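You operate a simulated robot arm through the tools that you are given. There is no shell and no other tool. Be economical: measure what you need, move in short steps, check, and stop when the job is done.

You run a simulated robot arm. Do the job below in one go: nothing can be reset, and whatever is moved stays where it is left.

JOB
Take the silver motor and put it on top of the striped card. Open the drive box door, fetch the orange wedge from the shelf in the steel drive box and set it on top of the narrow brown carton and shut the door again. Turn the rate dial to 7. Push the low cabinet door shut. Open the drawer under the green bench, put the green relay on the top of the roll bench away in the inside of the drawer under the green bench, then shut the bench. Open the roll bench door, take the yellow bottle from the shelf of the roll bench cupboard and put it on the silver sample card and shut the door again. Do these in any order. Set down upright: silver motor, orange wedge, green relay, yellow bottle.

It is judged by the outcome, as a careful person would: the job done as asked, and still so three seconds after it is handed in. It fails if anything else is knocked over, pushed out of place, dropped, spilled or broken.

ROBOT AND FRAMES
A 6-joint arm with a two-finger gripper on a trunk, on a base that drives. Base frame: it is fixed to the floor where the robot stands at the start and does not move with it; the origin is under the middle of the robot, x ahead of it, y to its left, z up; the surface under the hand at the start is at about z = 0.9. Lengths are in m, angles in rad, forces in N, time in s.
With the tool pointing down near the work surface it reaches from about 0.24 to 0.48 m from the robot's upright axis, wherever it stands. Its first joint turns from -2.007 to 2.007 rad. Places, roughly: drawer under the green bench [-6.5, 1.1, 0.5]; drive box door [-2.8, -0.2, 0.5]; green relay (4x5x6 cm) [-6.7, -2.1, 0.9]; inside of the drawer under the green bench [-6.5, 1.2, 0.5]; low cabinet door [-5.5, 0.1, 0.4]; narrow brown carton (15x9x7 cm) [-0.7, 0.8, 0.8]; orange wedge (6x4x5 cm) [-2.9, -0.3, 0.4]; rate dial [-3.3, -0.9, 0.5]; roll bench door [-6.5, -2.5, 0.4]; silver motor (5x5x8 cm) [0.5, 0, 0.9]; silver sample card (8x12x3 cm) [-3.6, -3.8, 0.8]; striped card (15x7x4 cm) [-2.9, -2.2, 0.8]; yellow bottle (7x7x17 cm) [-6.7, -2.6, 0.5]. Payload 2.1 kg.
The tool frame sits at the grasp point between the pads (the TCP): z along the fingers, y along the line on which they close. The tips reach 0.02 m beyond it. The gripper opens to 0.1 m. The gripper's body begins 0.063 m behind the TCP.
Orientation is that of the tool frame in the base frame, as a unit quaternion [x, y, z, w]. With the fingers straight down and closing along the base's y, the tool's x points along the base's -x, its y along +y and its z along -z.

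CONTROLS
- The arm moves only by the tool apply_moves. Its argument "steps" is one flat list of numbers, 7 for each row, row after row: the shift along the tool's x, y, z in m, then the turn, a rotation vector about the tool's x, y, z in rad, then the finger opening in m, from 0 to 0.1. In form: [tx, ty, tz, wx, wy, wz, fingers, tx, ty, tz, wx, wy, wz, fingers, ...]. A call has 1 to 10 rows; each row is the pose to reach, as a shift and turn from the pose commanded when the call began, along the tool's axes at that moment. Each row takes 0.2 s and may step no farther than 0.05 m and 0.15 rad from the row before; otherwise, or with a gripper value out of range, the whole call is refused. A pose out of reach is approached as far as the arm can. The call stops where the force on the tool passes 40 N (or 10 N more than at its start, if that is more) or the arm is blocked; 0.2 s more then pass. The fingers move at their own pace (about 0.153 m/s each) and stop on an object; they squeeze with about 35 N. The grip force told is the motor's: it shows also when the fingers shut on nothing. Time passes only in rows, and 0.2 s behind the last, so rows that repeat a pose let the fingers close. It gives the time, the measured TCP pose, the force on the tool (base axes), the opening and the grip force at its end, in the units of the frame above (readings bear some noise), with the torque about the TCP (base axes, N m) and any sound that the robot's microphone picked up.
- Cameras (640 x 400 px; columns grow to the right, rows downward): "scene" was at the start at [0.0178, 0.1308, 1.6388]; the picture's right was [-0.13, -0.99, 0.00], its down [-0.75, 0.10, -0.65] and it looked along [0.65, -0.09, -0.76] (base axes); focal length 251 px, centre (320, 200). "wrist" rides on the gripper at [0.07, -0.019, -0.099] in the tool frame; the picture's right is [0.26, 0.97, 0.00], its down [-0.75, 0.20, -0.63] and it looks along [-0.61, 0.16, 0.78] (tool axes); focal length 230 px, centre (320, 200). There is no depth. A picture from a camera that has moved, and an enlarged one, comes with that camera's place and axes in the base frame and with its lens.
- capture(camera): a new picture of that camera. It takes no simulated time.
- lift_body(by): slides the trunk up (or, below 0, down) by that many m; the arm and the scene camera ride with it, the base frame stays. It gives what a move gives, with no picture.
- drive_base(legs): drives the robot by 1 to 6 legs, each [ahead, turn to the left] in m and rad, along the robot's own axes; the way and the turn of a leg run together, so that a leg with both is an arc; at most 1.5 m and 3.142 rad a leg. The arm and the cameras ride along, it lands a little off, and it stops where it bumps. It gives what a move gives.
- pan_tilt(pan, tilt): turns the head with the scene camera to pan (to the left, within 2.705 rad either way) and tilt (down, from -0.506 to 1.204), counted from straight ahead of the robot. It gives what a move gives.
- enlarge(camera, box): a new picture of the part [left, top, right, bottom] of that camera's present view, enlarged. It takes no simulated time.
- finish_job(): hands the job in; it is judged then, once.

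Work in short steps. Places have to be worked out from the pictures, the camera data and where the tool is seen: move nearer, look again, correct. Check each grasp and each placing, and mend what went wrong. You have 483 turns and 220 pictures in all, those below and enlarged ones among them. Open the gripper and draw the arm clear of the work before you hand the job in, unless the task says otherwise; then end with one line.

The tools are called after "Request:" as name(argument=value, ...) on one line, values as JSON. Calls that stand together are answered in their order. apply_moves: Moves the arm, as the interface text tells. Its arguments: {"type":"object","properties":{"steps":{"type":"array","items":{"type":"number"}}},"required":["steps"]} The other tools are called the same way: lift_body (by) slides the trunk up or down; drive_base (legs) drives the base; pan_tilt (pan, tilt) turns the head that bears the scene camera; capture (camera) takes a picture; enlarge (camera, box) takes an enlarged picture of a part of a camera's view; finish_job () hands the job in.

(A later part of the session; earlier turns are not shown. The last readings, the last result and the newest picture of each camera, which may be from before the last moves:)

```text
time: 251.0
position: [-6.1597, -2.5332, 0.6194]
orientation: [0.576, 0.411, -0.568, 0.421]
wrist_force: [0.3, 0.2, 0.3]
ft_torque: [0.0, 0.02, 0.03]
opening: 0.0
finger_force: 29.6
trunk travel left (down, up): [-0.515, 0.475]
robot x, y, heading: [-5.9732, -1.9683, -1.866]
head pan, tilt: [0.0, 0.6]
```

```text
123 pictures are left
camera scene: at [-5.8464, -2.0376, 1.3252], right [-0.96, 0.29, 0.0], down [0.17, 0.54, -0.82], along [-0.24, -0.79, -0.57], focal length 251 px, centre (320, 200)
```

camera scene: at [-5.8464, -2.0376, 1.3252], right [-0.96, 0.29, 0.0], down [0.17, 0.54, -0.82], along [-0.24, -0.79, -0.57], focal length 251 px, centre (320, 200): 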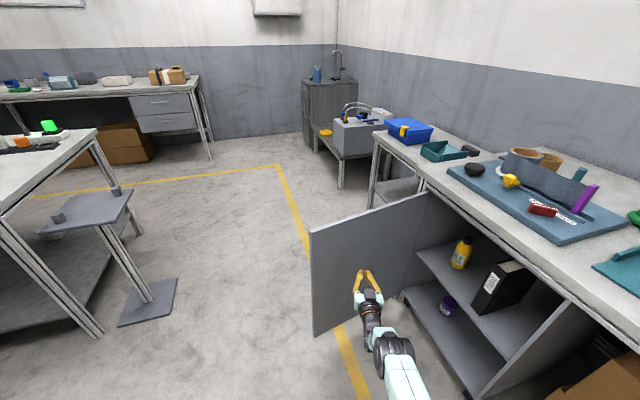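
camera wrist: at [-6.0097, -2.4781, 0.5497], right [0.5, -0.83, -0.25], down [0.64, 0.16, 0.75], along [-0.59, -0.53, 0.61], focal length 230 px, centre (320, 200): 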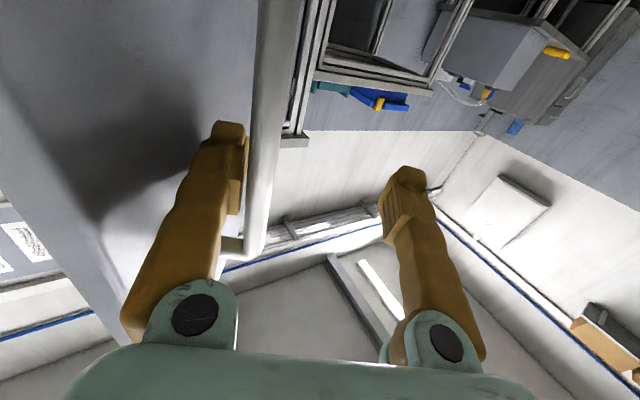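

The fingers face the door's inner side. Push forward 0.25.

Request:
drive_base(legs=[[0.22, 0]])

Request:
capture(camera="scene")

```text
time: 252.7
position: [-6.222, -2.7481, 0.6189]
orientation: [0.576, 0.412, -0.567, 0.421]
wrist_force: [-0.2, 0.2, 0.3]
ft_torque: [0.0, 0.01, -0.01]
opening: 0.0
finger_force: 29.9
trunk travel left (down, up): [-0.515, 0.475]
robot x, y, heading: [-6.0368, -2.1844, -1.866]
head pan, tilt: [0.0, 0.6]
```

```text
122 pictures are left
camera scene: at [-5.9112, -2.2513, 1.3252], right [-0.96, 0.29, 0.0], down [0.16, 0.54, -0.82], along [-0.24, -0.79, -0.57], focal length 251 px, centre (320, 200)
```

scene: 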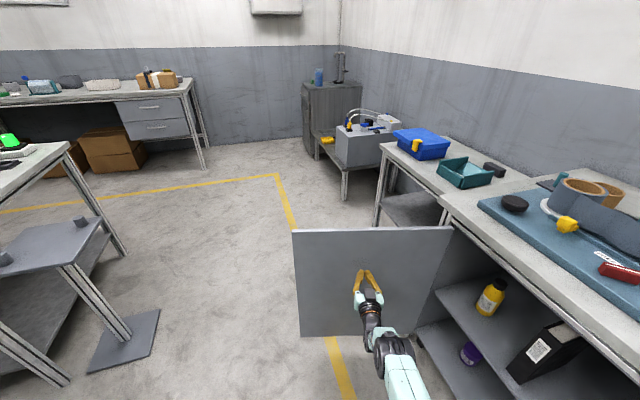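

The door is now ~90° open. I'll retract the arm and manoeuvre to an oblique approach line toward the bottle (near (-6.67, -2.60, 0.5)).

Request:
drive_base(legs=[[-0.35, 0]])

Request:
apply_moves(steps=[0, 0, -0.04, 0, 0, 0, 0.04, 0, 0, -0.08, 0, 0, 0, 0.08, 0, 0, -0.12, 0, 0, 0, 0.1])

```text
time: 255.0
position: [-6.1203, -2.4171, 0.6192]
orientation: [0.575, 0.412, -0.567, 0.421]
wrist_force: [0.1, -0.2, 0.4]
ft_torque: [0.02, 0.02, -0.04]
opening: 0.0
finger_force: 29.2
trunk travel left (down, up): [-0.515, 0.475]
robot x, y, heading: [-5.9381, -1.85, -1.862]
head pan, tilt: [0.0, 0.6]
```

```text
time: 255.8
position: [-6.0832, -2.3031, 0.6185]
orientation: [0.575, 0.412, -0.567, 0.422]
wrist_force: [-0.2, -0.7, 0.1]
ft_torque: [-0.02, 0.0, 0.0]
opening: 0.0997
finger_force: 0.1
trunk travel left (down, up): [-0.515, 0.475]
robot x, y, heading: [-5.9365, -1.851, -1.862]
head pan, tilt: [0.0, 0.6]
```

Request:
lift_body(by=-0.085)

Request:
drive_base(legs=[[0, 0.99], [0.27, 0], [0, -1.73]])

Request:
capture(camera="scene")

Request:
capture(camera="wrist")

```text
time: 257.0
position: [-6.0841, -2.3037, 0.5322]
orientation: [0.575, 0.413, -0.567, 0.422]
wrist_force: [0.7, 0.1, -0.6]
ft_torque: [0.01, 0.02, 0.04]
opening: 0.0999
finger_force: 0.0
trunk travel left (down, up): [-0.43, 0.56]
robot x, y, heading: [-5.9383, -1.8517, -1.862]
head pan, tilt: [0.0, 0.6]
```

```text
time: 265.5
position: [-6.1782, -2.3037, 0.5336]
orientation: [0.684, 0.182, -0.68, 0.193]
wrist_force: [-0.7, -0.1, -0.4]
ft_torque: [-0.02, 0.0, 0.02]
opening: 0.1001
finger_force: 0.2
trunk travel left (down, up): [-0.43, 0.56]
robot x, y, heading: [-5.7685, -2.0655, -2.584]
head pan, tilt: [0.0, 0.6]
```

```text
121 pictures are left
camera scene: at [-5.7186, -2.1965, 1.2403], right [-0.53, 0.85, 0.0], down [0.48, 0.3, -0.83], along [-0.7, -0.43, -0.56], focal length 251 px, centre (320, 200)
```

scene: 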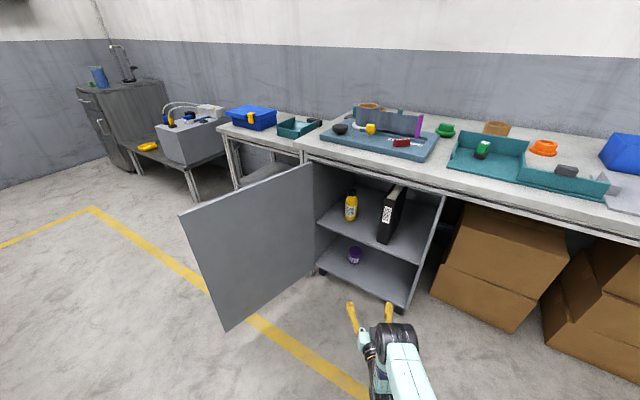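

```text
120 pictures are left
camera wrist: at [-6.1008, -2.2382, 0.4635], right [0.5, -0.83, -0.24], down [0.64, 0.16, 0.76], along [-0.59, -0.53, 0.61], focal length 230 px, centre (320, 200)
```

wrist: 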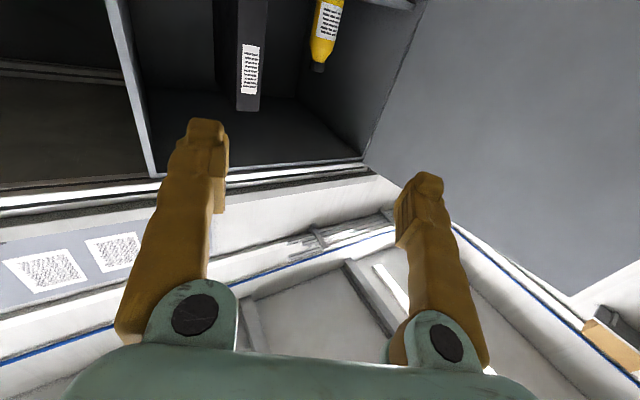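

Request:
enlarge(camera="scene", box=[310, 170, 430, 245])

Request:
enlarge(camera="wrist", box=[230, 0, 390, 100])

```text
5.33 times, centred on (370, 208) of scene
camera zoom: at [-5.7186, -2.1965, 1.2403], right [-0.53, 0.85, 0.0], down [0.48, 0.3, -0.83], along [-0.7, -0.43, -0.56], focal length 1338 px, centre (53, 160)
```

zoom: 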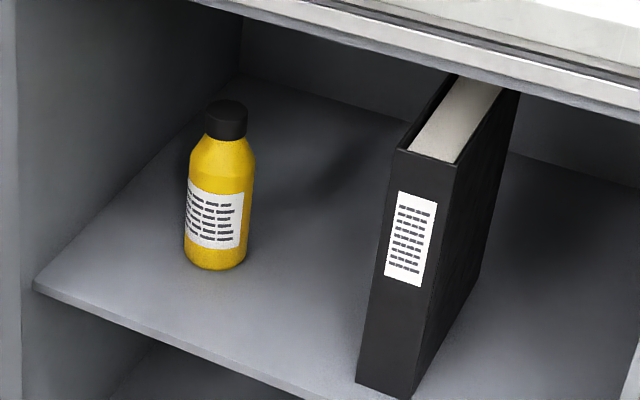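

```text
4.00 times, centred on (310, 50) of wrist
camera zoom: at [-6.1008, -2.2382, 0.4635], right [0.5, -0.83, -0.24], down [0.64, 0.16, 0.76], along [-0.59, -0.53, 0.61], focal length 920 px, centre (360, 800)
```

zoom: 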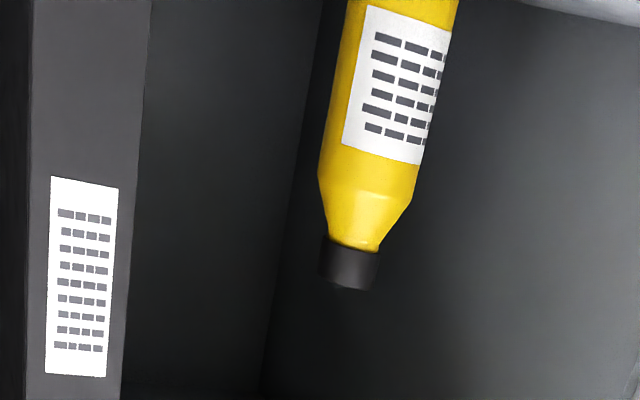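

Bottle axis judged at (-6.70, -2.606), shelf at about z 0.41. I'll trim height and heading, then drive closer.

Request:
lift_body(by=-0.018)

Request:
drive_base(legs=[[0, -0.018], [0.4, 0]])

Request:
capture(camera="wrist")

Request:
capture(camera="scene")

```text
time: 266.1
position: [-6.1777, -2.3047, 0.5153]
orientation: [0.684, 0.181, -0.68, 0.193]
wrist_force: [0.5, -0.7, -0.8]
ft_torque: [0.0, 0.01, 0.03]
opening: 0.1
finger_force: 0.0
trunk travel left (down, up): [-0.412, 0.578]
robot x, y, heading: [-5.7674, -2.0641, -2.586]
head pan, tilt: [0.0, 0.6]
```

```text
time: 268.9
position: [-6.5217, -2.5017, 0.5152]
orientation: [0.686, 0.176, -0.681, 0.187]
wrist_force: [0.1, 0.9, 0.1]
ft_torque: [0.01, 0.01, -0.02]
opening: 0.1
finger_force: 0.0
trunk travel left (down, up): [-0.412, 0.578]
robot x, y, heading: [-6.1104, -2.2657, -2.6]
head pan, tilt: [0.0, 0.6]
```

```text
117 pictures are left
camera wrist: at [-6.4435, -2.4366, 0.4454], right [0.48, -0.84, -0.24], down [0.64, 0.15, 0.76], along [-0.6, -0.52, 0.61], focal length 230 px, centre (320, 200)
```

wrist: 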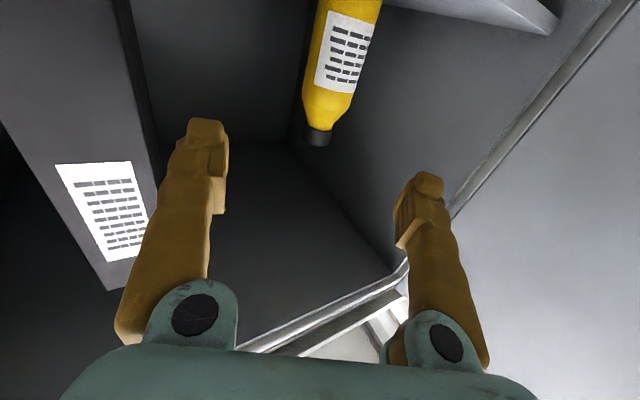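

```text
116 pictures are left
camera scene: at [-6.0609, -2.4004, 1.2222], right [-0.51, 0.86, 0.0], down [0.48, 0.29, -0.82], along [-0.71, -0.42, -0.57], focal length 251 px, centre (320, 200)
```

scene: 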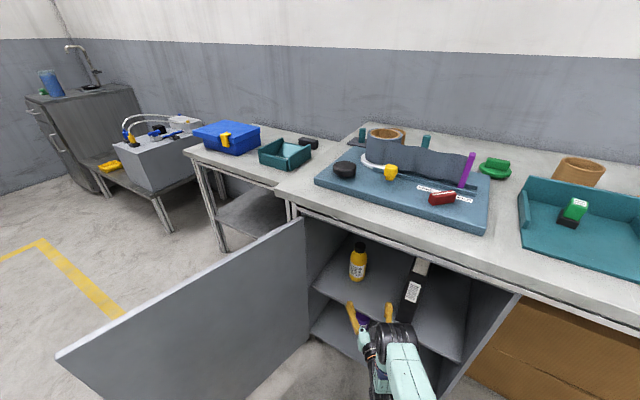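

Aligned: the bottle lies straight ahead, 0.20 m. Drive 0.06 and extend the arm the rest.

Request:
drive_base(legs=[[0.06, 0]])

Request:
apply_moves(steps=[0, 0, 0.04, 0, 0, 0, 0.1, 0, 0, 0.08, 0, 0, 0, 0.1, 0, 0, 0.115, 0, 0, 0, 0.1])

Request:
capture(camera="wrist")

Request:
enlarge(camera="scene", box=[310, 210, 470, 360])

```text
time: 269.9
position: [-6.5731, -2.5313, 0.5152]
orientation: [0.686, 0.177, -0.681, 0.188]
wrist_force: [-0.8, 0.8, 0.6]
ft_torque: [0.06, 0.01, -0.02]
opening: 0.0997
finger_force: 0.0
trunk travel left (down, up): [-0.412, 0.578]
robot x, y, heading: [-6.1598, -2.2959, -2.603]
head pan, tilt: [0.0, 0.6]
```

```text
time: 270.7
position: [-6.6727, -2.5903, 0.5147]
orientation: [0.686, 0.176, -0.68, 0.188]
wrist_force: [-0.6, -0.5, -0.9]
ft_torque: [0.05, 0.0, 0.0]
opening: 0.0999
finger_force: 0.0
trunk travel left (down, up): [-0.412, 0.578]
robot x, y, heading: [-6.1562, -2.2959, -2.605]
head pan, tilt: [0.0, 0.6]
```

```text
115 pictures are left
camera wrist: at [-6.5938, -2.5248, 0.4448], right [0.48, -0.84, -0.24], down [0.64, 0.15, 0.76], along [-0.6, -0.52, 0.61], focal length 230 px, centre (320, 200)
```

wrist: 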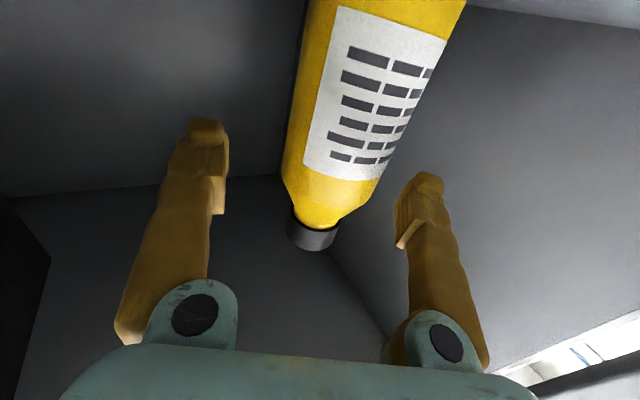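

```text
2.67 times, centred on (390, 285) of scene
camera zoom: at [-6.1115, -2.4307, 1.2223], right [-0.51, 0.86, 0.0], down [0.48, 0.29, -0.82], along [-0.71, -0.42, -0.57], focal length 669 px, centre (133, -27)
```

zoom: 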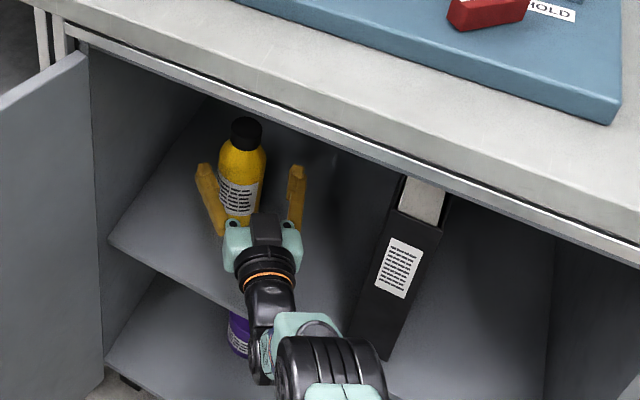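

The bottle lies between the fingers; advance 0.028 and close.

Request:
apply_moves(steps=[0, 0, 0.028, 0, 0, 0, 0.1, 0, 0, 0.028, 0, 0, 0, 0.08, 0, 0, 0.028, 0, 0, 0, 0.06, 0, 0, 0.028, 0, 0, 0, 0.055])

Request:
capture(camera="wrist")

```text
time: 271.7
position: [-6.6933, -2.6017, 0.5168]
orientation: [0.685, 0.177, -0.681, 0.188]
wrist_force: [0.7, -0.9, 1.0]
ft_torque: [0.02, 0.04, 0.03]
opening: 0.0593
finger_force: 34.7
out of reach, approached as far as the arm can: row 1
trunk travel left (down, up): [-0.412, 0.578]
robot x, y, heading: [-6.156, -2.2993, -2.607]
head pan, tilt: [0.0, 0.6]
```

```text
113 pictures are left
camera wrist: at [-6.6157, -2.5366, 0.4467], right [0.48, -0.84, -0.24], down [0.64, 0.15, 0.76], along [-0.6, -0.52, 0.61], focal length 230 px, centre (320, 200)
```

wrist: 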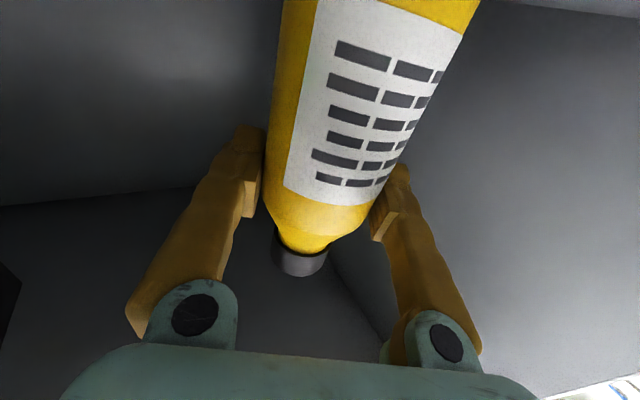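

Gripped. Lift 0.05 and reverse out.

Request:
lift_body(by=0.05)

Request:
drive_base(legs=[[-0.55, 0]])

Request:
capture(camera="scene")

```text
time: 272.6
position: [-6.6937, -2.6017, 0.5663]
orientation: [0.686, 0.176, -0.681, 0.187]
wrist_force: [0.2, -0.3, -3.5]
ft_torque: [0.02, -0.01, 0.0]
opening: 0.0595
finger_force: 35.0
trunk travel left (down, up): [-0.462, 0.528]
robot x, y, heading: [-6.1573, -2.3021, -2.604]
head pan, tilt: [0.0, 0.6]
```

```text
time: 275.8
position: [-6.2211, -2.316, 0.5655]
orientation: [0.686, 0.176, -0.681, 0.186]
wrist_force: [0.0, -0.6, -3.9]
ft_torque: [0.05, -0.02, 0.02]
opening: 0.0592
finger_force: 34.7
trunk travel left (down, up): [-0.462, 0.528]
robot x, y, heading: [-5.6838, -2.0125, -2.602]
head pan, tilt: [0.0, 0.6]
```

```text
112 pictures are left
camera scene: at [-5.6378, -2.1479, 1.2722], right [-0.51, 0.86, 0.0], down [0.49, 0.29, -0.82], along [-0.71, -0.42, -0.57], focal length 251 px, centre (320, 200)
```

scene: 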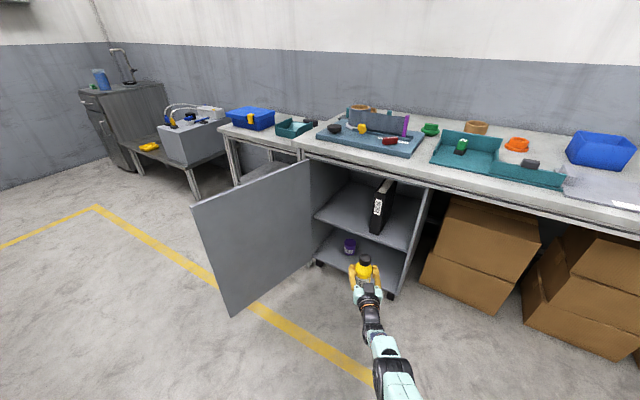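

Bottle held upright. I'll retract the arm a bit, turn south, and look at the passage toward the silver card's table.

Request:
apply_moves(steps=[0, 0, -0.04, 0, 0, 0, 0.055, 0, 0, -0.08, 0, 0, 0, 0.055, 0, 0, -0.12, 0, 0, 0, 0.055, 0, 0, -0.14, 0, 0, 0, 0.055])

Request:
drive_base(legs=[[-0.15, 0], [0, 1.03]])

Request:
capture(camera="scene")

```text
time: 276.8
position: [-6.0974, -2.2464, 0.567]
orientation: [0.686, 0.175, -0.681, 0.187]
wrist_force: [0.5, 0.0, -4.7]
ft_torque: [-0.01, -0.03, 0.01]
opening: 0.0596
finger_force: 34.6
trunk travel left (down, up): [-0.462, 0.528]
robot x, y, heading: [-5.6838, -2.0128, -2.605]
head pan, tilt: [0.0, 0.6]
```

```text
time: 280.8
position: [-5.5662, -2.4114, 0.567]
orientation: [0.509, 0.492, -0.499, 0.499]
wrist_force: [-0.2, 0.0, -4.9]
ft_torque: [0.01, 0.01, 0.01]
opening: 0.0596
finger_force: 35.8
trunk travel left (down, up): [-0.462, 0.528]
robot x, y, heading: [-5.5592, -1.9381, -1.566]
head pan, tilt: [0.0, 0.6]
```

```text
111 pictures are left
camera scene: at [-5.4178, -1.9663, 1.2722], right [-1.0, 0.0, 0.0], down [0.0, 0.57, -0.82], along [0.0, -0.82, -0.57], focal length 251 px, centre (320, 200)
```

scene: 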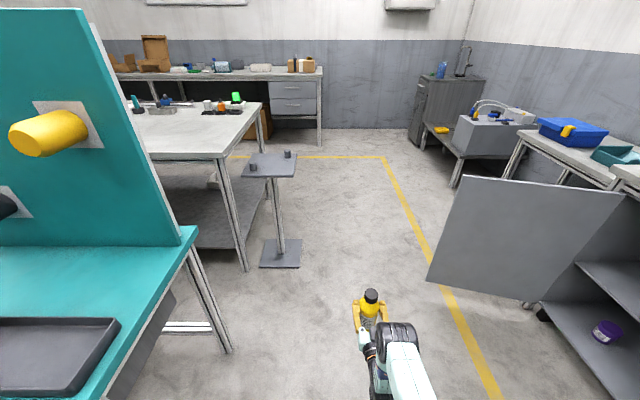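

The gap between the open door's end (x≈-6.02) and the stand (x≈-5.29) is about 0.73 m. I'll check how wide my base is.

Request:
pan_tilt(pan=0.5, tilt=1.2)

Request:
capture(camera="scene")

```text
time: 281.8
position: [-5.5665, -2.4136, 0.5671]
orientation: [0.508, 0.493, -0.498, 0.5]
wrist_force: [0.2, -0.6, -3.8]
ft_torque: [0.04, -0.02, 0.0]
opening: 0.0594
finger_force: 34.8
trunk travel left (down, up): [-0.462, 0.528]
robot x, y, heading: [-5.5548, -1.937, -1.565]
head pan, tilt: [0.499, 1.201]
```

```text
110 pictures are left
camera scene: at [-5.3913, -1.9269, 1.2277], right [-0.88, -0.48, 0.0], down [-0.45, 0.82, -0.36], along [0.17, -0.32, -0.93], focal length 251 px, centre (320, 200)
```

scene: 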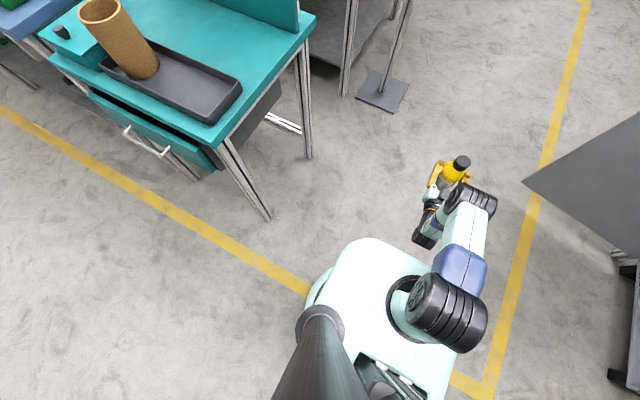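

The base is only about 0.42 wide, so the gap is fine. Drive through at x≈-5.66 and down to y≈-4.35.

Request:
drive_base(legs=[[0, -0.16], [0.67, 0], [0, 0.16], [0.9, 0], [0.8, 0]])

Request:
pan_tilt(pan=1.2, tilt=0.5)

Request:
capture(camera="scene")

```text
time: 295.2
position: [-5.6683, -4.8029, 0.5667]
orientation: [0.507, 0.494, -0.497, 0.501]
wrist_force: [-0.8, -0.7, -4.0]
ft_torque: [0.02, -0.01, -0.01]
opening: 0.0598
finger_force: 35.6
trunk travel left (down, up): [-0.462, 0.528]
robot x, y, heading: [-5.6651, -4.3294, -1.56]
head pan, tilt: [0.499, 1.201]
```

```text
time: 296.2
position: [-5.6689, -4.8031, 0.5671]
orientation: [0.506, 0.495, -0.496, 0.502]
wrist_force: [0.6, -0.1, -3.5]
ft_torque: [0.02, 0.04, 0.0]
opening: 0.0596
finger_force: 35.5
trunk travel left (down, up): [-0.462, 0.528]
robot x, y, heading: [-5.663, -4.3297, -1.556]
head pan, tilt: [1.201, 0.499]
```

```text
109 pictures are left
camera scene: at [-5.4386, -4.2981, 1.2813], right [-0.35, -0.94, 0.0], down [-0.45, 0.17, -0.88], along [0.82, -0.31, -0.48], focal length 251 px, centre (320, 200)
```

scene: 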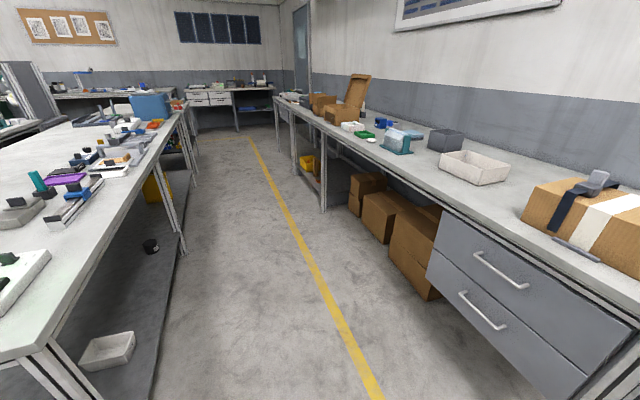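

The aisle is clear. I'll turn east and drive along it.

Request:
drive_base(legs=[[0, 1.55], [1.4, 0], [0.3, 0]])

Request:
pan_tilt(pan=1.0, tilt=0.5)

Request:
capture(camera="scene")

```text
time: 308.6
position: [-3.5059, -4.3787, 0.5659]
orientation: [0.023, 0.708, -0.011, 0.706]
wrist_force: [0.1, 0.3, -4.3]
ft_torque: [-0.01, 0.01, 0.01]
opening: 0.0598
finger_force: 35.3
trunk travel left (down, up): [-0.462, 0.528]
robot x, y, heading: [-3.978, -4.356, -0.029]
head pan, tilt: [1.201, 0.499]
```

```text
time: 309.3
position: [-3.506, -4.3777, 0.5674]
orientation: [0.023, 0.708, -0.011, 0.706]
wrist_force: [0.2, 0.7, -4.4]
ft_torque: [-0.02, 0.03, -0.02]
opening: 0.0598
finger_force: 34.6
trunk travel left (down, up): [-0.462, 0.528]
robot x, y, heading: [-3.9733, -4.3496, -0.032]
head pan, tilt: [1.0, 0.499]
```

```text
108 pictures are left
camera scene: at [-3.9826, -4.1353, 1.2813], right [0.83, -0.56, 0.0], down [-0.27, -0.4, -0.88], along [0.49, 0.72, -0.48], focal length 251 px, centre (320, 200)
```

scene: 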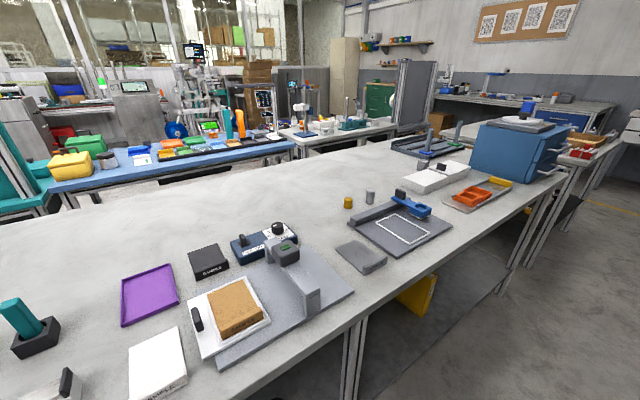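

Request:
enlarge(camera="scene", box=[310, 220, 410, 290])

```text
5.71 times, centred on (360, 255) of scene
camera zoom: at [-3.9826, -4.1353, 1.2813], right [0.83, -0.56, 0.0], down [-0.27, -0.4, -0.88], along [0.49, 0.72, -0.48], focal length 1434 px, centre (91, -114)
```

zoom: 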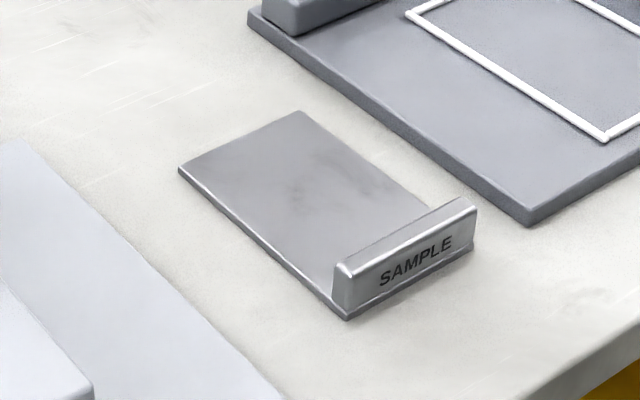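

The silver "SAMPLE" card lies at x -3.631..-3.55, y -3.82..-3.697, with its lip on the south end. I'll raise the bottle, drive level with it, and turn to face it.

Request:
lift_body(by=0.4)

Request:
drive_base(legs=[[0.37, 0], [0, 1.603]])

Request:
pan_tilt(pan=0, tilt=0.8)

Request:
capture(camera="scene")

Request:
capture(camera="wrist")

```text
time: 313.1
position: [-3.5054, -4.3773, 0.9666]
orientation: [0.023, 0.708, -0.011, 0.706]
wrist_force: [-0.5, -0.4, -3.7]
ft_torque: [0.03, 0.0, -0.02]
opening: 0.0601
finger_force: 34.7
trunk travel left (down, up): [-0.862, 0.128]
robot x, y, heading: [-3.9766, -4.355, -0.032]
head pan, tilt: [1.0, 0.499]
```

```text
time: 319.4
position: [-3.6187, -3.8884, 0.9662]
orientation: [-0.502, 0.5, 0.508, 0.491]
wrist_force: [0.2, -0.3, -4.2]
ft_torque: [-0.03, 0.0, -0.03]
opening: 0.0598
finger_force: 35.2
trunk travel left (down, up): [-0.862, 0.128]
robot x, y, heading: [-3.6142, -4.3631, 1.602]
head pan, tilt: [1.0, 0.499]
```

```text
time: 320.7
position: [-3.6186, -3.8894, 0.9675]
orientation: [-0.501, 0.501, 0.507, 0.491]
wrist_force: [-0.3, -0.9, -4.4]
ft_torque: [0.0, 0.02, 0.0]
opening: 0.0599
finger_force: 35.0
trunk travel left (down, up): [-0.862, 0.128]
robot x, y, heading: [-3.6124, -4.36, 1.604]
head pan, tilt: [0.0, 0.799]
```

```text
106 pictures are left
camera scene: at [-3.7527, -4.345, 1.6554], right [1.0, 0.04, 0.0], down [0.03, -0.72, -0.7], along [-0.03, 0.7, -0.72], focal length 251 px, centre (320, 200)
```

scene: 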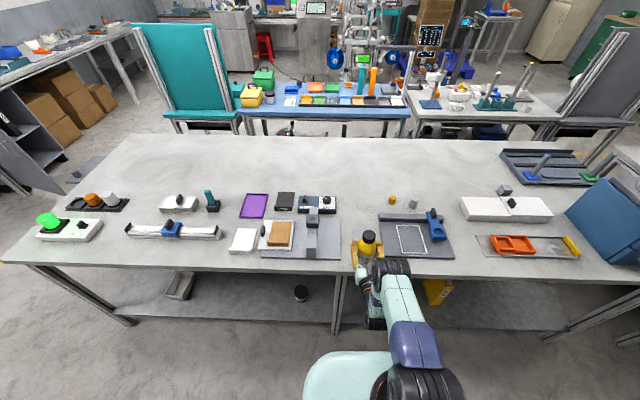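

```text
105 pictures are left
camera wrist: at [-3.599, -3.9868, 0.8971], right [-0.97, -0.02, -0.24], down [-0.18, -0.63, 0.76], along [-0.17, 0.78, 0.61], focal length 230 px, centre (320, 200)
```

wrist: 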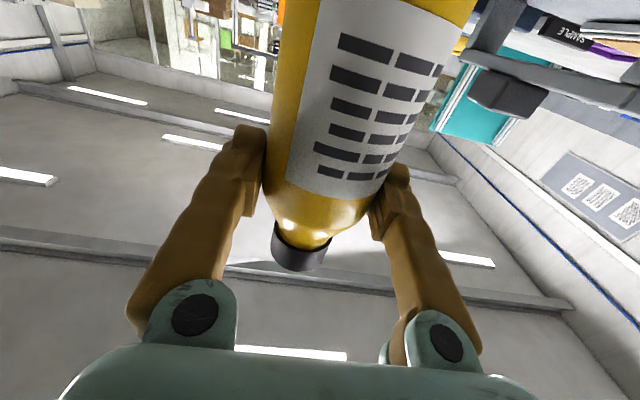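

Tool is level. Drive 0.06 forward and use the arm for the rest, staying high.

Request:
drive_base(legs=[[0.06, 0]])

Request:
apply_moves(steps=[0, -0.012, 0.03, 0, 0, 0, 0.05, 0, -0.022, 0.06, 0, 0, 0, 0.05, 0, -0.03, 0.084, 0, 0, 0, 0.05])

Request:
pan_tilt(pan=-0.3, tilt=0.9)

Request:
enlarge(camera="scene", box=[230, 100, 390, 200])

Request:
capture(camera="wrist")

```text
time: 321.7
position: [-3.6207, -3.8378, 0.9704]
orientation: [-0.499, 0.499, 0.51, 0.492]
wrist_force: [0.7, 1.2, -5.7]
ft_torque: [0.05, 0.0, 0.01]
opening: 0.0601
finger_force: 35.0
trunk travel left (down, up): [-0.862, 0.128]
robot x, y, heading: [-3.6074, -4.3028, 1.606]
head pan, tilt: [0.0, 0.799]
```

```text
time: 322.5
position: [-3.5924, -3.7498, 0.9689]
orientation: [-0.5, 0.5, 0.509, 0.491]
wrist_force: [0.2, 0.0, -4.6]
ft_torque: [-0.06, -0.02, 0.01]
opening: 0.0599
finger_force: 35.4
trunk travel left (down, up): [-0.862, 0.128]
robot x, y, heading: [-3.6138, -4.2991, 1.607]
head pan, tilt: [0.0, 0.799]
```

```text
time: 323.3
position: [-3.593, -3.7503, 0.9687]
orientation: [-0.499, 0.5, 0.509, 0.492]
wrist_force: [-0.7, 0.0, -3.4]
ft_torque: [-0.02, -0.02, 0.0]
opening: 0.0599
finger_force: 34.8
trunk travel left (down, up): [-0.862, 0.128]
robot x, y, heading: [-3.6161, -4.3029, 1.611]
head pan, tilt: [-0.3, 0.901]
```

```text
4.00 times, centred on (310, 150) of scene
camera zoom: at [-3.7321, -4.2923, 1.6475], right [0.97, -0.26, 0.0], down [-0.2, -0.76, -0.62], along [0.16, 0.6, -0.78], focal length 1004 px, centre (360, 400)
```

zoom: 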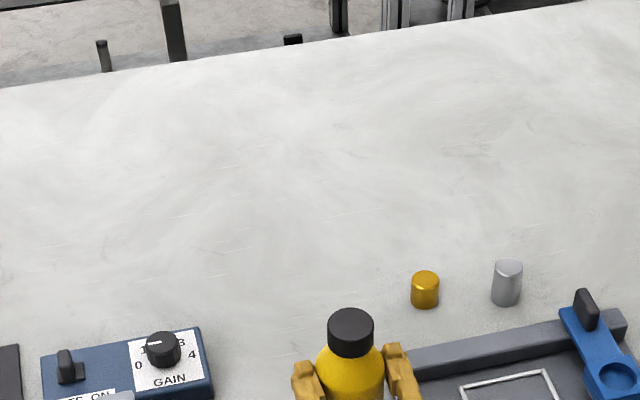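

```text
103 pictures are left
camera wrist: at [-3.5729, -3.8473, 0.8984], right [-0.97, -0.02, -0.24], down [-0.18, -0.63, 0.75], along [-0.17, 0.77, 0.61], focal length 230 px, centre (320, 200)
```

wrist: 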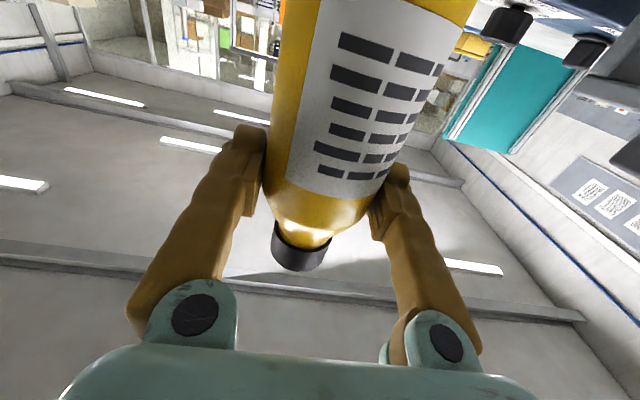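

Request:
enlarge(camera="scene", box=[240, 160, 400, 260])

```text
4.00 times, centred on (320, 210) of scene
camera zoom: at [-3.7321, -4.2923, 1.6475], right [0.97, -0.26, 0.0], down [-0.2, -0.76, -0.62], along [0.16, 0.6, -0.78], focal length 1004 px, centre (320, 160)
```

zoom: 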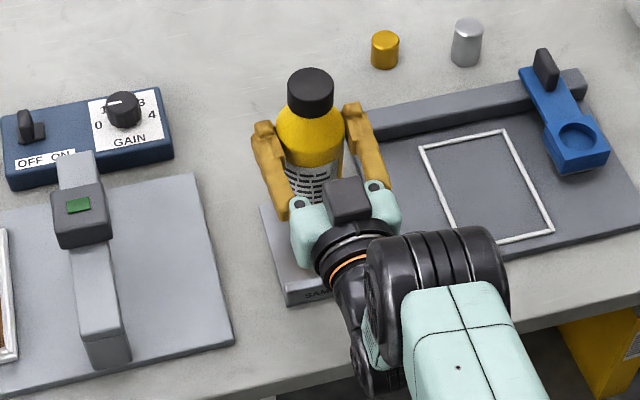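

Alignment checks with the card's corner. Lower 0.04 with the trunk, then feel for contact.

Request:
lift_body(by=-0.035)

Request:
enlarge(camera="scene", box=[270, 180, 370, 245])

```text
time: 324.1
position: [-3.593, -3.7486, 0.9349]
orientation: [-0.5, 0.5, 0.509, 0.491]
wrist_force: [-0.1, 0.5, -4.0]
ft_torque: [-0.03, 0.02, -0.02]
opening: 0.0598
finger_force: 34.6
trunk travel left (down, up): [-0.827, 0.163]
robot x, y, heading: [-3.6123, -4.2995, 1.601]
head pan, tilt: [-0.3, 0.901]
```

```text
6.15 times, centred on (320, 212) of scene
camera zoom: at [-3.7318, -4.2932, 1.6124], right [0.97, -0.26, 0.0], down [-0.2, -0.76, -0.62], along [0.16, 0.6, -0.78], focal length 1544 px, centre (320, 123)
```

zoom: 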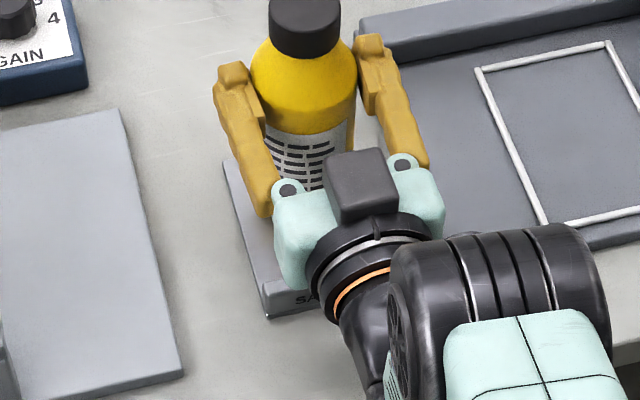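

Request:
apply_moves(steps=[0.005, 0, 0, 0, 0, 0, 0.05, 0.01, 0, 0, 0, 0, 0, 0.05, 0.013, 0, 0, 0, 0, 0, 0.05])

```text
time: 324.9
position: [-3.594, -3.7507, 0.9255]
orientation: [-0.497, 0.495, 0.513, 0.496]
wrist_force: [-2.7, 9.5, 30.8]
ft_torque: [0.38, -0.11, 0.03]
opening: 0.0606
finger_force: 35.0
trunk travel left (down, up): [-0.827, 0.163]
robot x, y, heading: [-3.6136, -4.3032, 1.61]
head pan, tilt: [-0.3, 0.901]
```

Contact force is centred under the bottle (torque small), so it stands on the card. I'll ease off 3 mm of command and release.

Request:
apply_moves(steps=[-0.004, 0, 0, 0, 0, 0, 0.05, -0.004, 0, 0, 0, 0, 0, 0.05])

```text
time: 325.5
position: [-3.5921, -3.7509, 0.9269]
orientation: [-0.499, 0.499, 0.51, 0.492]
wrist_force: [-2.8, 5.1, 15.8]
ft_torque: [0.76, -0.25, 0.19]
opening: 0.0598
finger_force: 34.8
trunk travel left (down, up): [-0.827, 0.163]
robot x, y, heading: [-3.6184, -4.3043, 1.603]
head pan, tilt: [-0.3, 0.901]
```

Request:
apply_moves(steps=[-0.002, 0, 0, 0, 0, 0, 0.05, -0.002, 0, 0, 0, 0, 0, 0.07, -0.002, 0, 0, 0, 0, 0, 0.1, -0.002, 0, 0, 0, 0, 0, 0.1])

Request:
enlarge(camera="scene", box=[260, 160, 380, 245])

Request:
capture(camera="wrist")

```text
time: 326.5
position: [-3.5921, -3.7508, 0.9278]
orientation: [-0.499, 0.5, 0.51, 0.491]
wrist_force: [-0.4, -0.7, 0.4]
ft_torque: [-0.01, -0.03, 0.02]
opening: 0.0997
finger_force: 0.1
trunk travel left (down, up): [-0.827, 0.163]
robot x, y, heading: [-3.6135, -4.3074, 1.607]
head pan, tilt: [-0.3, 0.901]
```

```text
4.71 times, centred on (320, 202) of scene
camera zoom: at [-3.7318, -4.2937, 1.6125], right [0.97, -0.26, 0.0], down [-0.2, -0.76, -0.62], along [0.16, 0.6, -0.78], focal length 1181 px, centre (320, 188)
```

zoom: 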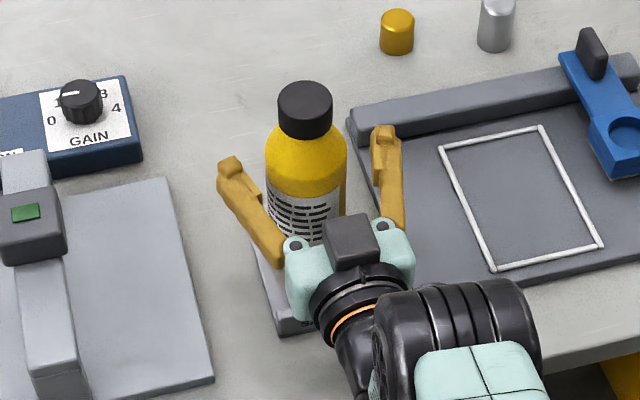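

```text
99 pictures are left
camera wrist: at [-3.5726, -3.8483, 0.857], right [-0.97, -0.02, -0.24], down [-0.18, -0.63, 0.75], along [-0.16, 0.77, 0.61], focal length 230 px, centre (320, 200)
```

wrist: 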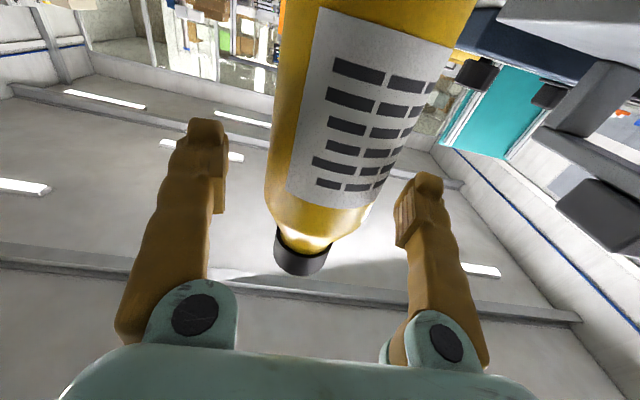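

The bottle stands free. Reverse straight out and check.

Request:
drive_base(legs=[[-0.22, 0]])

Request:
enlarge(camera="scene", box=[240, 100, 400, 200])

```text
time: 328.1
position: [-3.5845, -3.9636, 0.9275]
orientation: [-0.499, 0.501, 0.509, 0.492]
wrist_force: [0.6, -0.1, 0.4]
ft_torque: [-0.03, 0.06, 0.0]
opening: 0.1
finger_force: 0.1
trunk travel left (down, up): [-0.827, 0.163]
robot x, y, heading: [-3.6089, -4.5151, 1.604]
head pan, tilt: [-0.3, 0.901]
```

```text
4.00 times, centred on (320, 150) of scene
camera zoom: at [-3.7244, -4.5071, 1.6124], right [0.96, -0.26, 0.0], down [-0.21, -0.76, -0.62], along [0.16, 0.6, -0.78], focal length 1004 px, centre (320, 400)
```

zoom: 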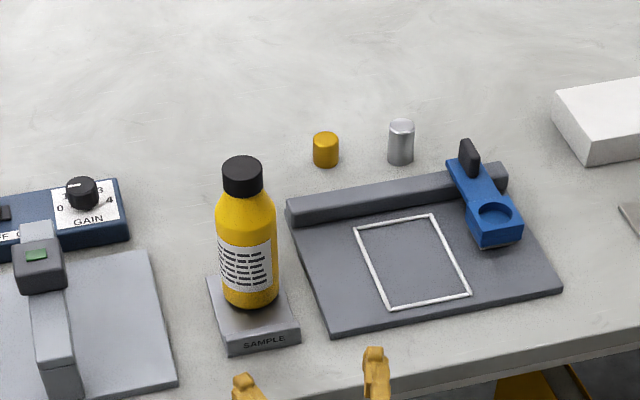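

The bottle stands squarely on the silver card. Now go back west and north to shut the roll bench door; I'll lower the arm on the way in open space.

Request:
drive_base(legs=[[0, 1.537], [1.2, 0], [0.85, 0]])

Request:
lift_body(by=-0.4)

Request:
lift_body(by=-0.07)

Request:
apply_moves(steps=[0, 0, -0.04, 0, 0, 0, 0.05, 0, 0, -0.08, 0, 0, 0, 0.0, 0, 0, -0.08, 0, 0, 0, 0.0])

Request:
pan_tilt(pan=-1.2, tilt=0.5)

Request:
capture(camera="scene")

```text
time: 342.2
position: [-6.2242, -4.4948, 0.9284]
orientation: [-0.706, 0.011, 0.708, -0.001]
wrist_force: [-0.2, 0.0, 0.3]
ft_torque: [0.0, 0.03, 0.0]
opening: 0.1002
finger_force: 0.2
trunk travel left (down, up): [-0.827, 0.163]
robot x, y, heading: [-5.6717, -4.5341, -3.134]
head pan, tilt: [-0.3, 0.901]
```

```text
time: 346.0
position: [-6.2242, -4.4948, 0.5277]
orientation: [-0.706, 0.01, 0.708, -0.002]
wrist_force: [0.1, -0.4, -0.7]
ft_torque: [-0.01, -0.03, -0.02]
opening: 0.1001
finger_force: 0.1
trunk travel left (down, up): [-0.427, 0.563]
robot x, y, heading: [-5.6722, -4.5342, -3.135]
head pan, tilt: [-0.3, 0.901]
```

```text
time: 347.1
position: [-6.2234, -4.4961, 0.4572]
orientation: [-0.706, 0.01, 0.708, -0.002]
wrist_force: [1.0, -0.7, -0.2]
ft_torque: [-0.01, 0.01, -0.03]
opening: 0.0999
finger_force: 0.0
trunk travel left (down, up): [-0.357, 0.633]
robot x, y, heading: [-5.6716, -4.5342, -3.126]
head pan, tilt: [-0.3, 0.901]
```

```text
time: 347.9
position: [-6.1447, -4.4971, 0.4563]
orientation: [-0.706, 0.01, 0.708, -0.002]
wrist_force: [0.2, -0.4, 0.4]
ft_torque: [0.0, 0.01, -0.01]
opening: 0.0
finger_force: 29.8
trunk travel left (down, up): [-0.357, 0.633]
robot x, y, heading: [-5.6741, -4.5356, -3.136]
head pan, tilt: [-0.3, 0.901]
```

```text
time: 349.1
position: [-6.1459, -4.4964, 0.4552]
orientation: [-0.706, 0.01, 0.708, -0.002]
wrist_force: [-0.2, -0.2, 0.4]
ft_torque: [-0.02, -0.04, -0.01]
opening: 0.0
finger_force: 29.9
trunk travel left (down, up): [-0.357, 0.633]
robot x, y, heading: [-5.6715, -4.5355, -3.138]
head pan, tilt: [-1.201, 0.499]
```

```text
97 pictures are left
camera scene: at [-5.6444, -4.5877, 1.1763], right [0.93, 0.37, 0.0], down [0.18, -0.45, -0.88], along [-0.32, 0.82, -0.48], focal length 251 px, centre (320, 200)
```

scene: 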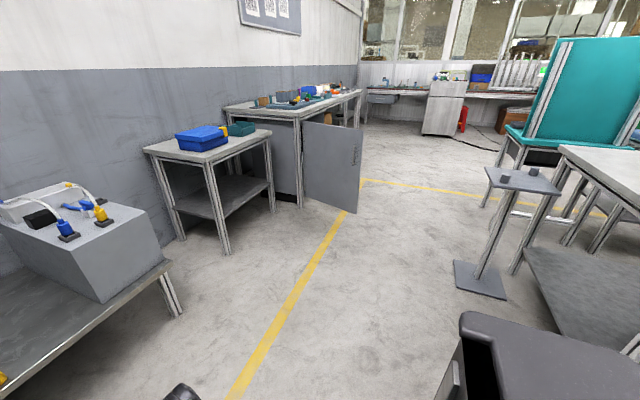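

Door and passage are visible. I'll drive north and turn to face the door's outer side along a NW push line.

Request:
drive_base(legs=[[0, -1.62], [1.09, 0], [0, 0.765]])

Request:
pan_tilt(pan=0, tilt=0.6)

Request:
capture(camera="scene")

```text
time: 360.6
position: [-5.9423, -3.0724, 0.4549]
orientation: [-0.642, 0.294, 0.649, 0.283]
wrist_force: [-0.4, 0.4, -0.3]
ft_torque: [0.03, -0.04, 0.02]
opening: 0.0
finger_force: 29.2
trunk travel left (down, up): [-0.357, 0.633]
robot x, y, heading: [-5.6488, -3.4443, 2.322]
head pan, tilt: [-1.201, 0.499]
```

```text
time: 362.0
position: [-5.9432, -3.072, 0.4559]
orientation: [-0.642, 0.294, 0.649, 0.283]
wrist_force: [0.5, 0.5, 0.8]
ft_torque: [0.02, 0.01, -0.01]
opening: 0.0
finger_force: 29.3
trunk travel left (down, up): [-0.357, 0.633]
robot x, y, heading: [-5.6463, -3.4419, 2.326]
head pan, tilt: [0.0, 0.6]
```

```text
96 pictures are left
camera scene: at [-5.7694, -3.5185, 1.1673], right [0.73, 0.68, 0.0], down [0.39, -0.41, -0.83], along [-0.56, 0.6, -0.56], focal length 251 px, centre (320, 200)
```

scene: 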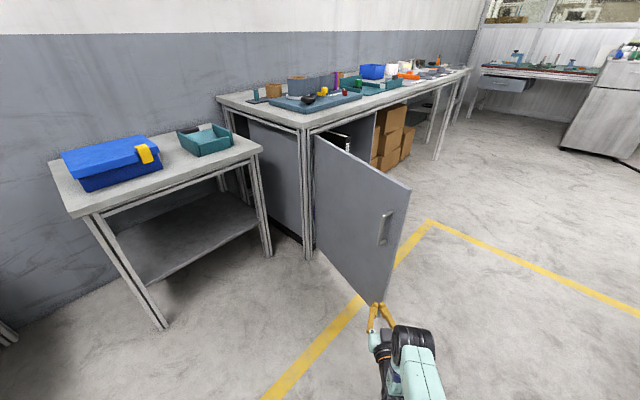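

Lined up with the door's outer face, clear of the handle. Drive forward to swing it shut.

Request:
drive_base(legs=[[0.35, 0]])

Request:
drive_base(legs=[[0.25, 0]])

Request:
capture(camera="scene")

```text
time: 364.2
position: [-6.1776, -2.8168, 0.4544]
orientation: [-0.643, 0.293, 0.649, 0.283]
wrist_force: [-0.2, 0.2, 0.1]
ft_torque: [-0.01, -0.03, -0.02]
opening: 0.0
finger_force: 29.4
trunk travel left (down, up): [-0.357, 0.633]
robot x, y, heading: [-5.8867, -3.1898, 2.318]
head pan, tilt: [0.0, 0.6]
```

```text
time: 366.1
position: [-6.3485, -2.6357, 0.455]
orientation: [-0.642, 0.294, 0.649, 0.283]
wrist_force: [0.2, 0.3, 0.2]
ft_torque: [-0.01, -0.02, -0.01]
opening: 0.0
finger_force: 29.0
trunk travel left (down, up): [-0.357, 0.633]
robot x, y, heading: [-6.0536, -3.0114, 2.317]
head pan, tilt: [0.0, 0.6]
```

```text
95 pictures are left
camera scene: at [-6.1762, -3.0818, 1.1672], right [0.73, 0.68, 0.0], down [0.39, -0.41, -0.82], along [-0.56, 0.6, -0.57], focal length 251 px, centre (320, 200)
```

scene: 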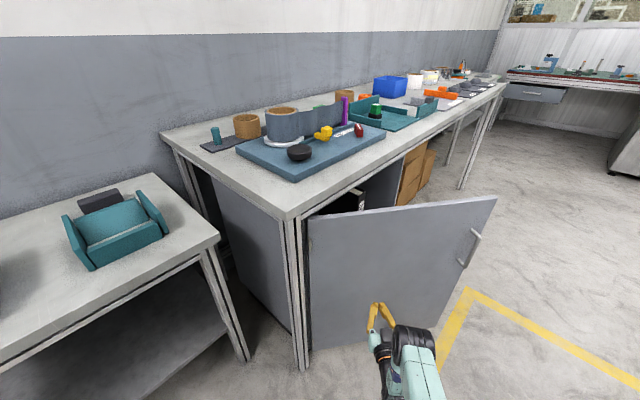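

Request:
apply_moves(steps=[0, 0, 0.04, 0, 0, 0, 0, 0, 0, 0.08, 0, 0, 0, 0, 0, 0, 0.12, 0, 0, 0, 0])

Request:
drive_base(legs=[[0.06, 0]])

Request:
capture(camera="scene")

```text
time: 366.9
position: [-6.4274, -2.5453, 0.4549]
orientation: [-0.643, 0.295, 0.648, 0.283]
wrist_force: [0.0, 0.1, 0.5]
ft_torque: [-0.03, -0.05, 0.0]
opening: 0.0
finger_force: 29.5
trunk travel left (down, up): [-0.357, 0.633]
robot x, y, heading: [-6.0576, -3.0102, 2.324]
head pan, tilt: [0.0, 0.6]
```

```text
time: 367.8
position: [-6.4692, -2.5008, 0.4557]
orientation: [-0.643, 0.294, 0.649, 0.283]
wrist_force: [-1.0, -0.5, 0.0]
ft_torque: [-0.01, -0.03, 0.0]
opening: 0.0
finger_force: 29.4
trunk travel left (down, up): [-0.357, 0.633]
robot x, y, heading: [-6.0961, -2.9666, 2.32]
head pan, tilt: [0.0, 0.6]
```

```text
94 pictures are left
camera scene: at [-6.2173, -3.0376, 1.1672], right [0.73, 0.68, 0.0], down [0.39, -0.41, -0.82], along [-0.56, 0.6, -0.57], focal length 251 px, centre (320, 200)
```

scene: 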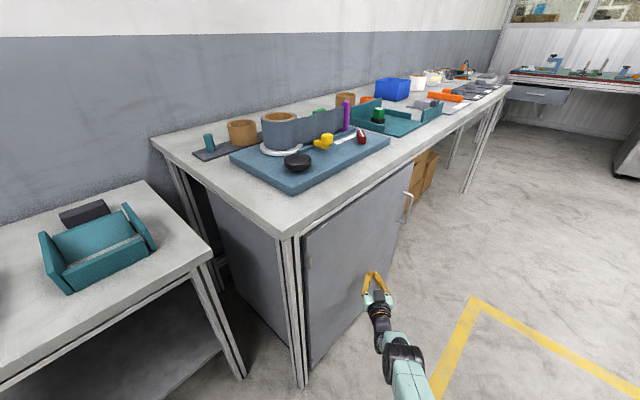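

Request:
drive_base(legs=[[0.04, 0]])

Request:
drive_base(legs=[[0.03, 0]])

Request:
capture(camera="scene")

```text
time: 368.7
position: [-6.4976, -2.4736, 0.455]
orientation: [-0.642, 0.294, 0.649, 0.283]
wrist_force: [0.6, 0.5, -0.4]
ft_torque: [0.01, -0.03, 0.01]
opening: 0.0001
finger_force: 29.5
trunk travel left (down, up): [-0.357, 0.633]
robot x, y, heading: [-6.1262, -2.9376, 2.324]
head pan, tilt: [0.0, 0.6]
```

```text
time: 369.7
position: [-6.5061, -2.4487, 0.4508]
orientation: [-0.642, 0.304, 0.643, 0.287]
wrist_force: [5.5, -0.9, 1.4]
ft_torque: [0.0, 0.0, 0.0]
opening: 0.0
finger_force: 29.9
trunk travel left (down, up): [-0.357, 0.633]
robot x, y, heading: [-6.1428, -2.9132, 2.315]
head pan, tilt: [0.0, 0.6]
stopped in leg 1: the force on the tool passed its limit at 68 N (the readings are from after the stop); the commanded pose is now the measured one
```

```text
93 pictures are left
camera scene: at [-6.2629, -2.988, 1.1673], right [0.74, 0.68, 0.0], down [0.38, -0.42, -0.83], along [-0.56, 0.61, -0.56], focal length 251 px, centre (320, 200)
```

scene: 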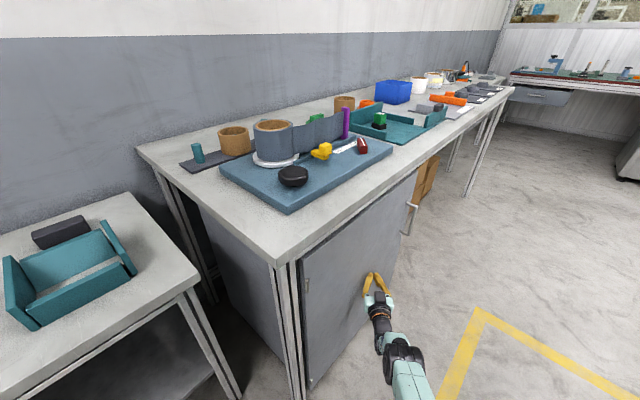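

The roll bench door is shut (firm stop). I'll back off and bring the tool to pointing down for the relay.

Request:
drive_base(legs=[[-0.4, 0]])

Request:
apply_moves(steps=[0, 0, -0.045, 0, 0, 0, 0.0, 0, 0, -0.09, 0, 0, 0, 0.0, 0, 0, -0.13, 0, 0, 0, 0.0])

Request:
apply_moves(steps=[-0.01, 0, -0.014, 0, 0.15, 0, 0.0, -0.02, 0, -0.028, 0, 0.3, 0, 0.0, -0.03, 0, -0.042, 0, 0.45, 0, 0.0, -0.04, 0, -0.056, 0, 0.6, 0, 0.0, -0.05, 0, -0.07, 0, 0.75, 0, 0.0, -0.06, 0, -0.084, 0, 0.9, 0, 0.0, -0.07, 0, -0.098, 0, 1.05, 0, 0.0, -0.08, 0, -0.112, 0, 1.2, 0, 0.0, -0.09, 0, -0.126, 0, 1.35, 0, 0.0, -0.1, 0, -0.14, 0, 1.5, 0, 0.0])

```text
time: 372.1
position: [-6.2422, -2.7391, 0.4507]
orientation: [-0.643, 0.301, 0.644, 0.286]
wrist_force: [-1.1, 0.3, -0.7]
ft_torque: [-0.03, 0.0, -0.02]
opening: 0.0
finger_force: 29.2
trunk travel left (down, up): [-0.357, 0.633]
robot x, y, heading: [-5.8754, -3.2048, 2.31]
head pan, tilt: [0.0, 0.6]
```

```text
time: 372.9
position: [-6.1557, -2.8386, 0.452]
orientation: [-0.642, 0.303, 0.643, 0.287]
wrist_force: [0.2, 0.0, 0.1]
ft_torque: [0.0, 0.01, -0.02]
opening: 0.0
finger_force: 29.7
trunk travel left (down, up): [-0.357, 0.633]
robot x, y, heading: [-5.874, -3.2073, 2.316]
head pan, tilt: [0.0, 0.6]
```

```text
time: 375.1
position: [-6.0632, -2.9398, 0.5524]
orientation: [0.909, -0.414, -0.033, -0.005]
wrist_force: [-0.5, -0.5, -0.7]
ft_torque: [0.07, -0.07, 0.03]
opening: 0.0
finger_force: 29.6
out of reach, approached as far as the arm can: row 8, 9
trunk travel left (down, up): [-0.357, 0.633]
robot x, y, heading: [-5.8804, -3.2085, 2.312]
head pan, tilt: [0.0, 0.6]
```

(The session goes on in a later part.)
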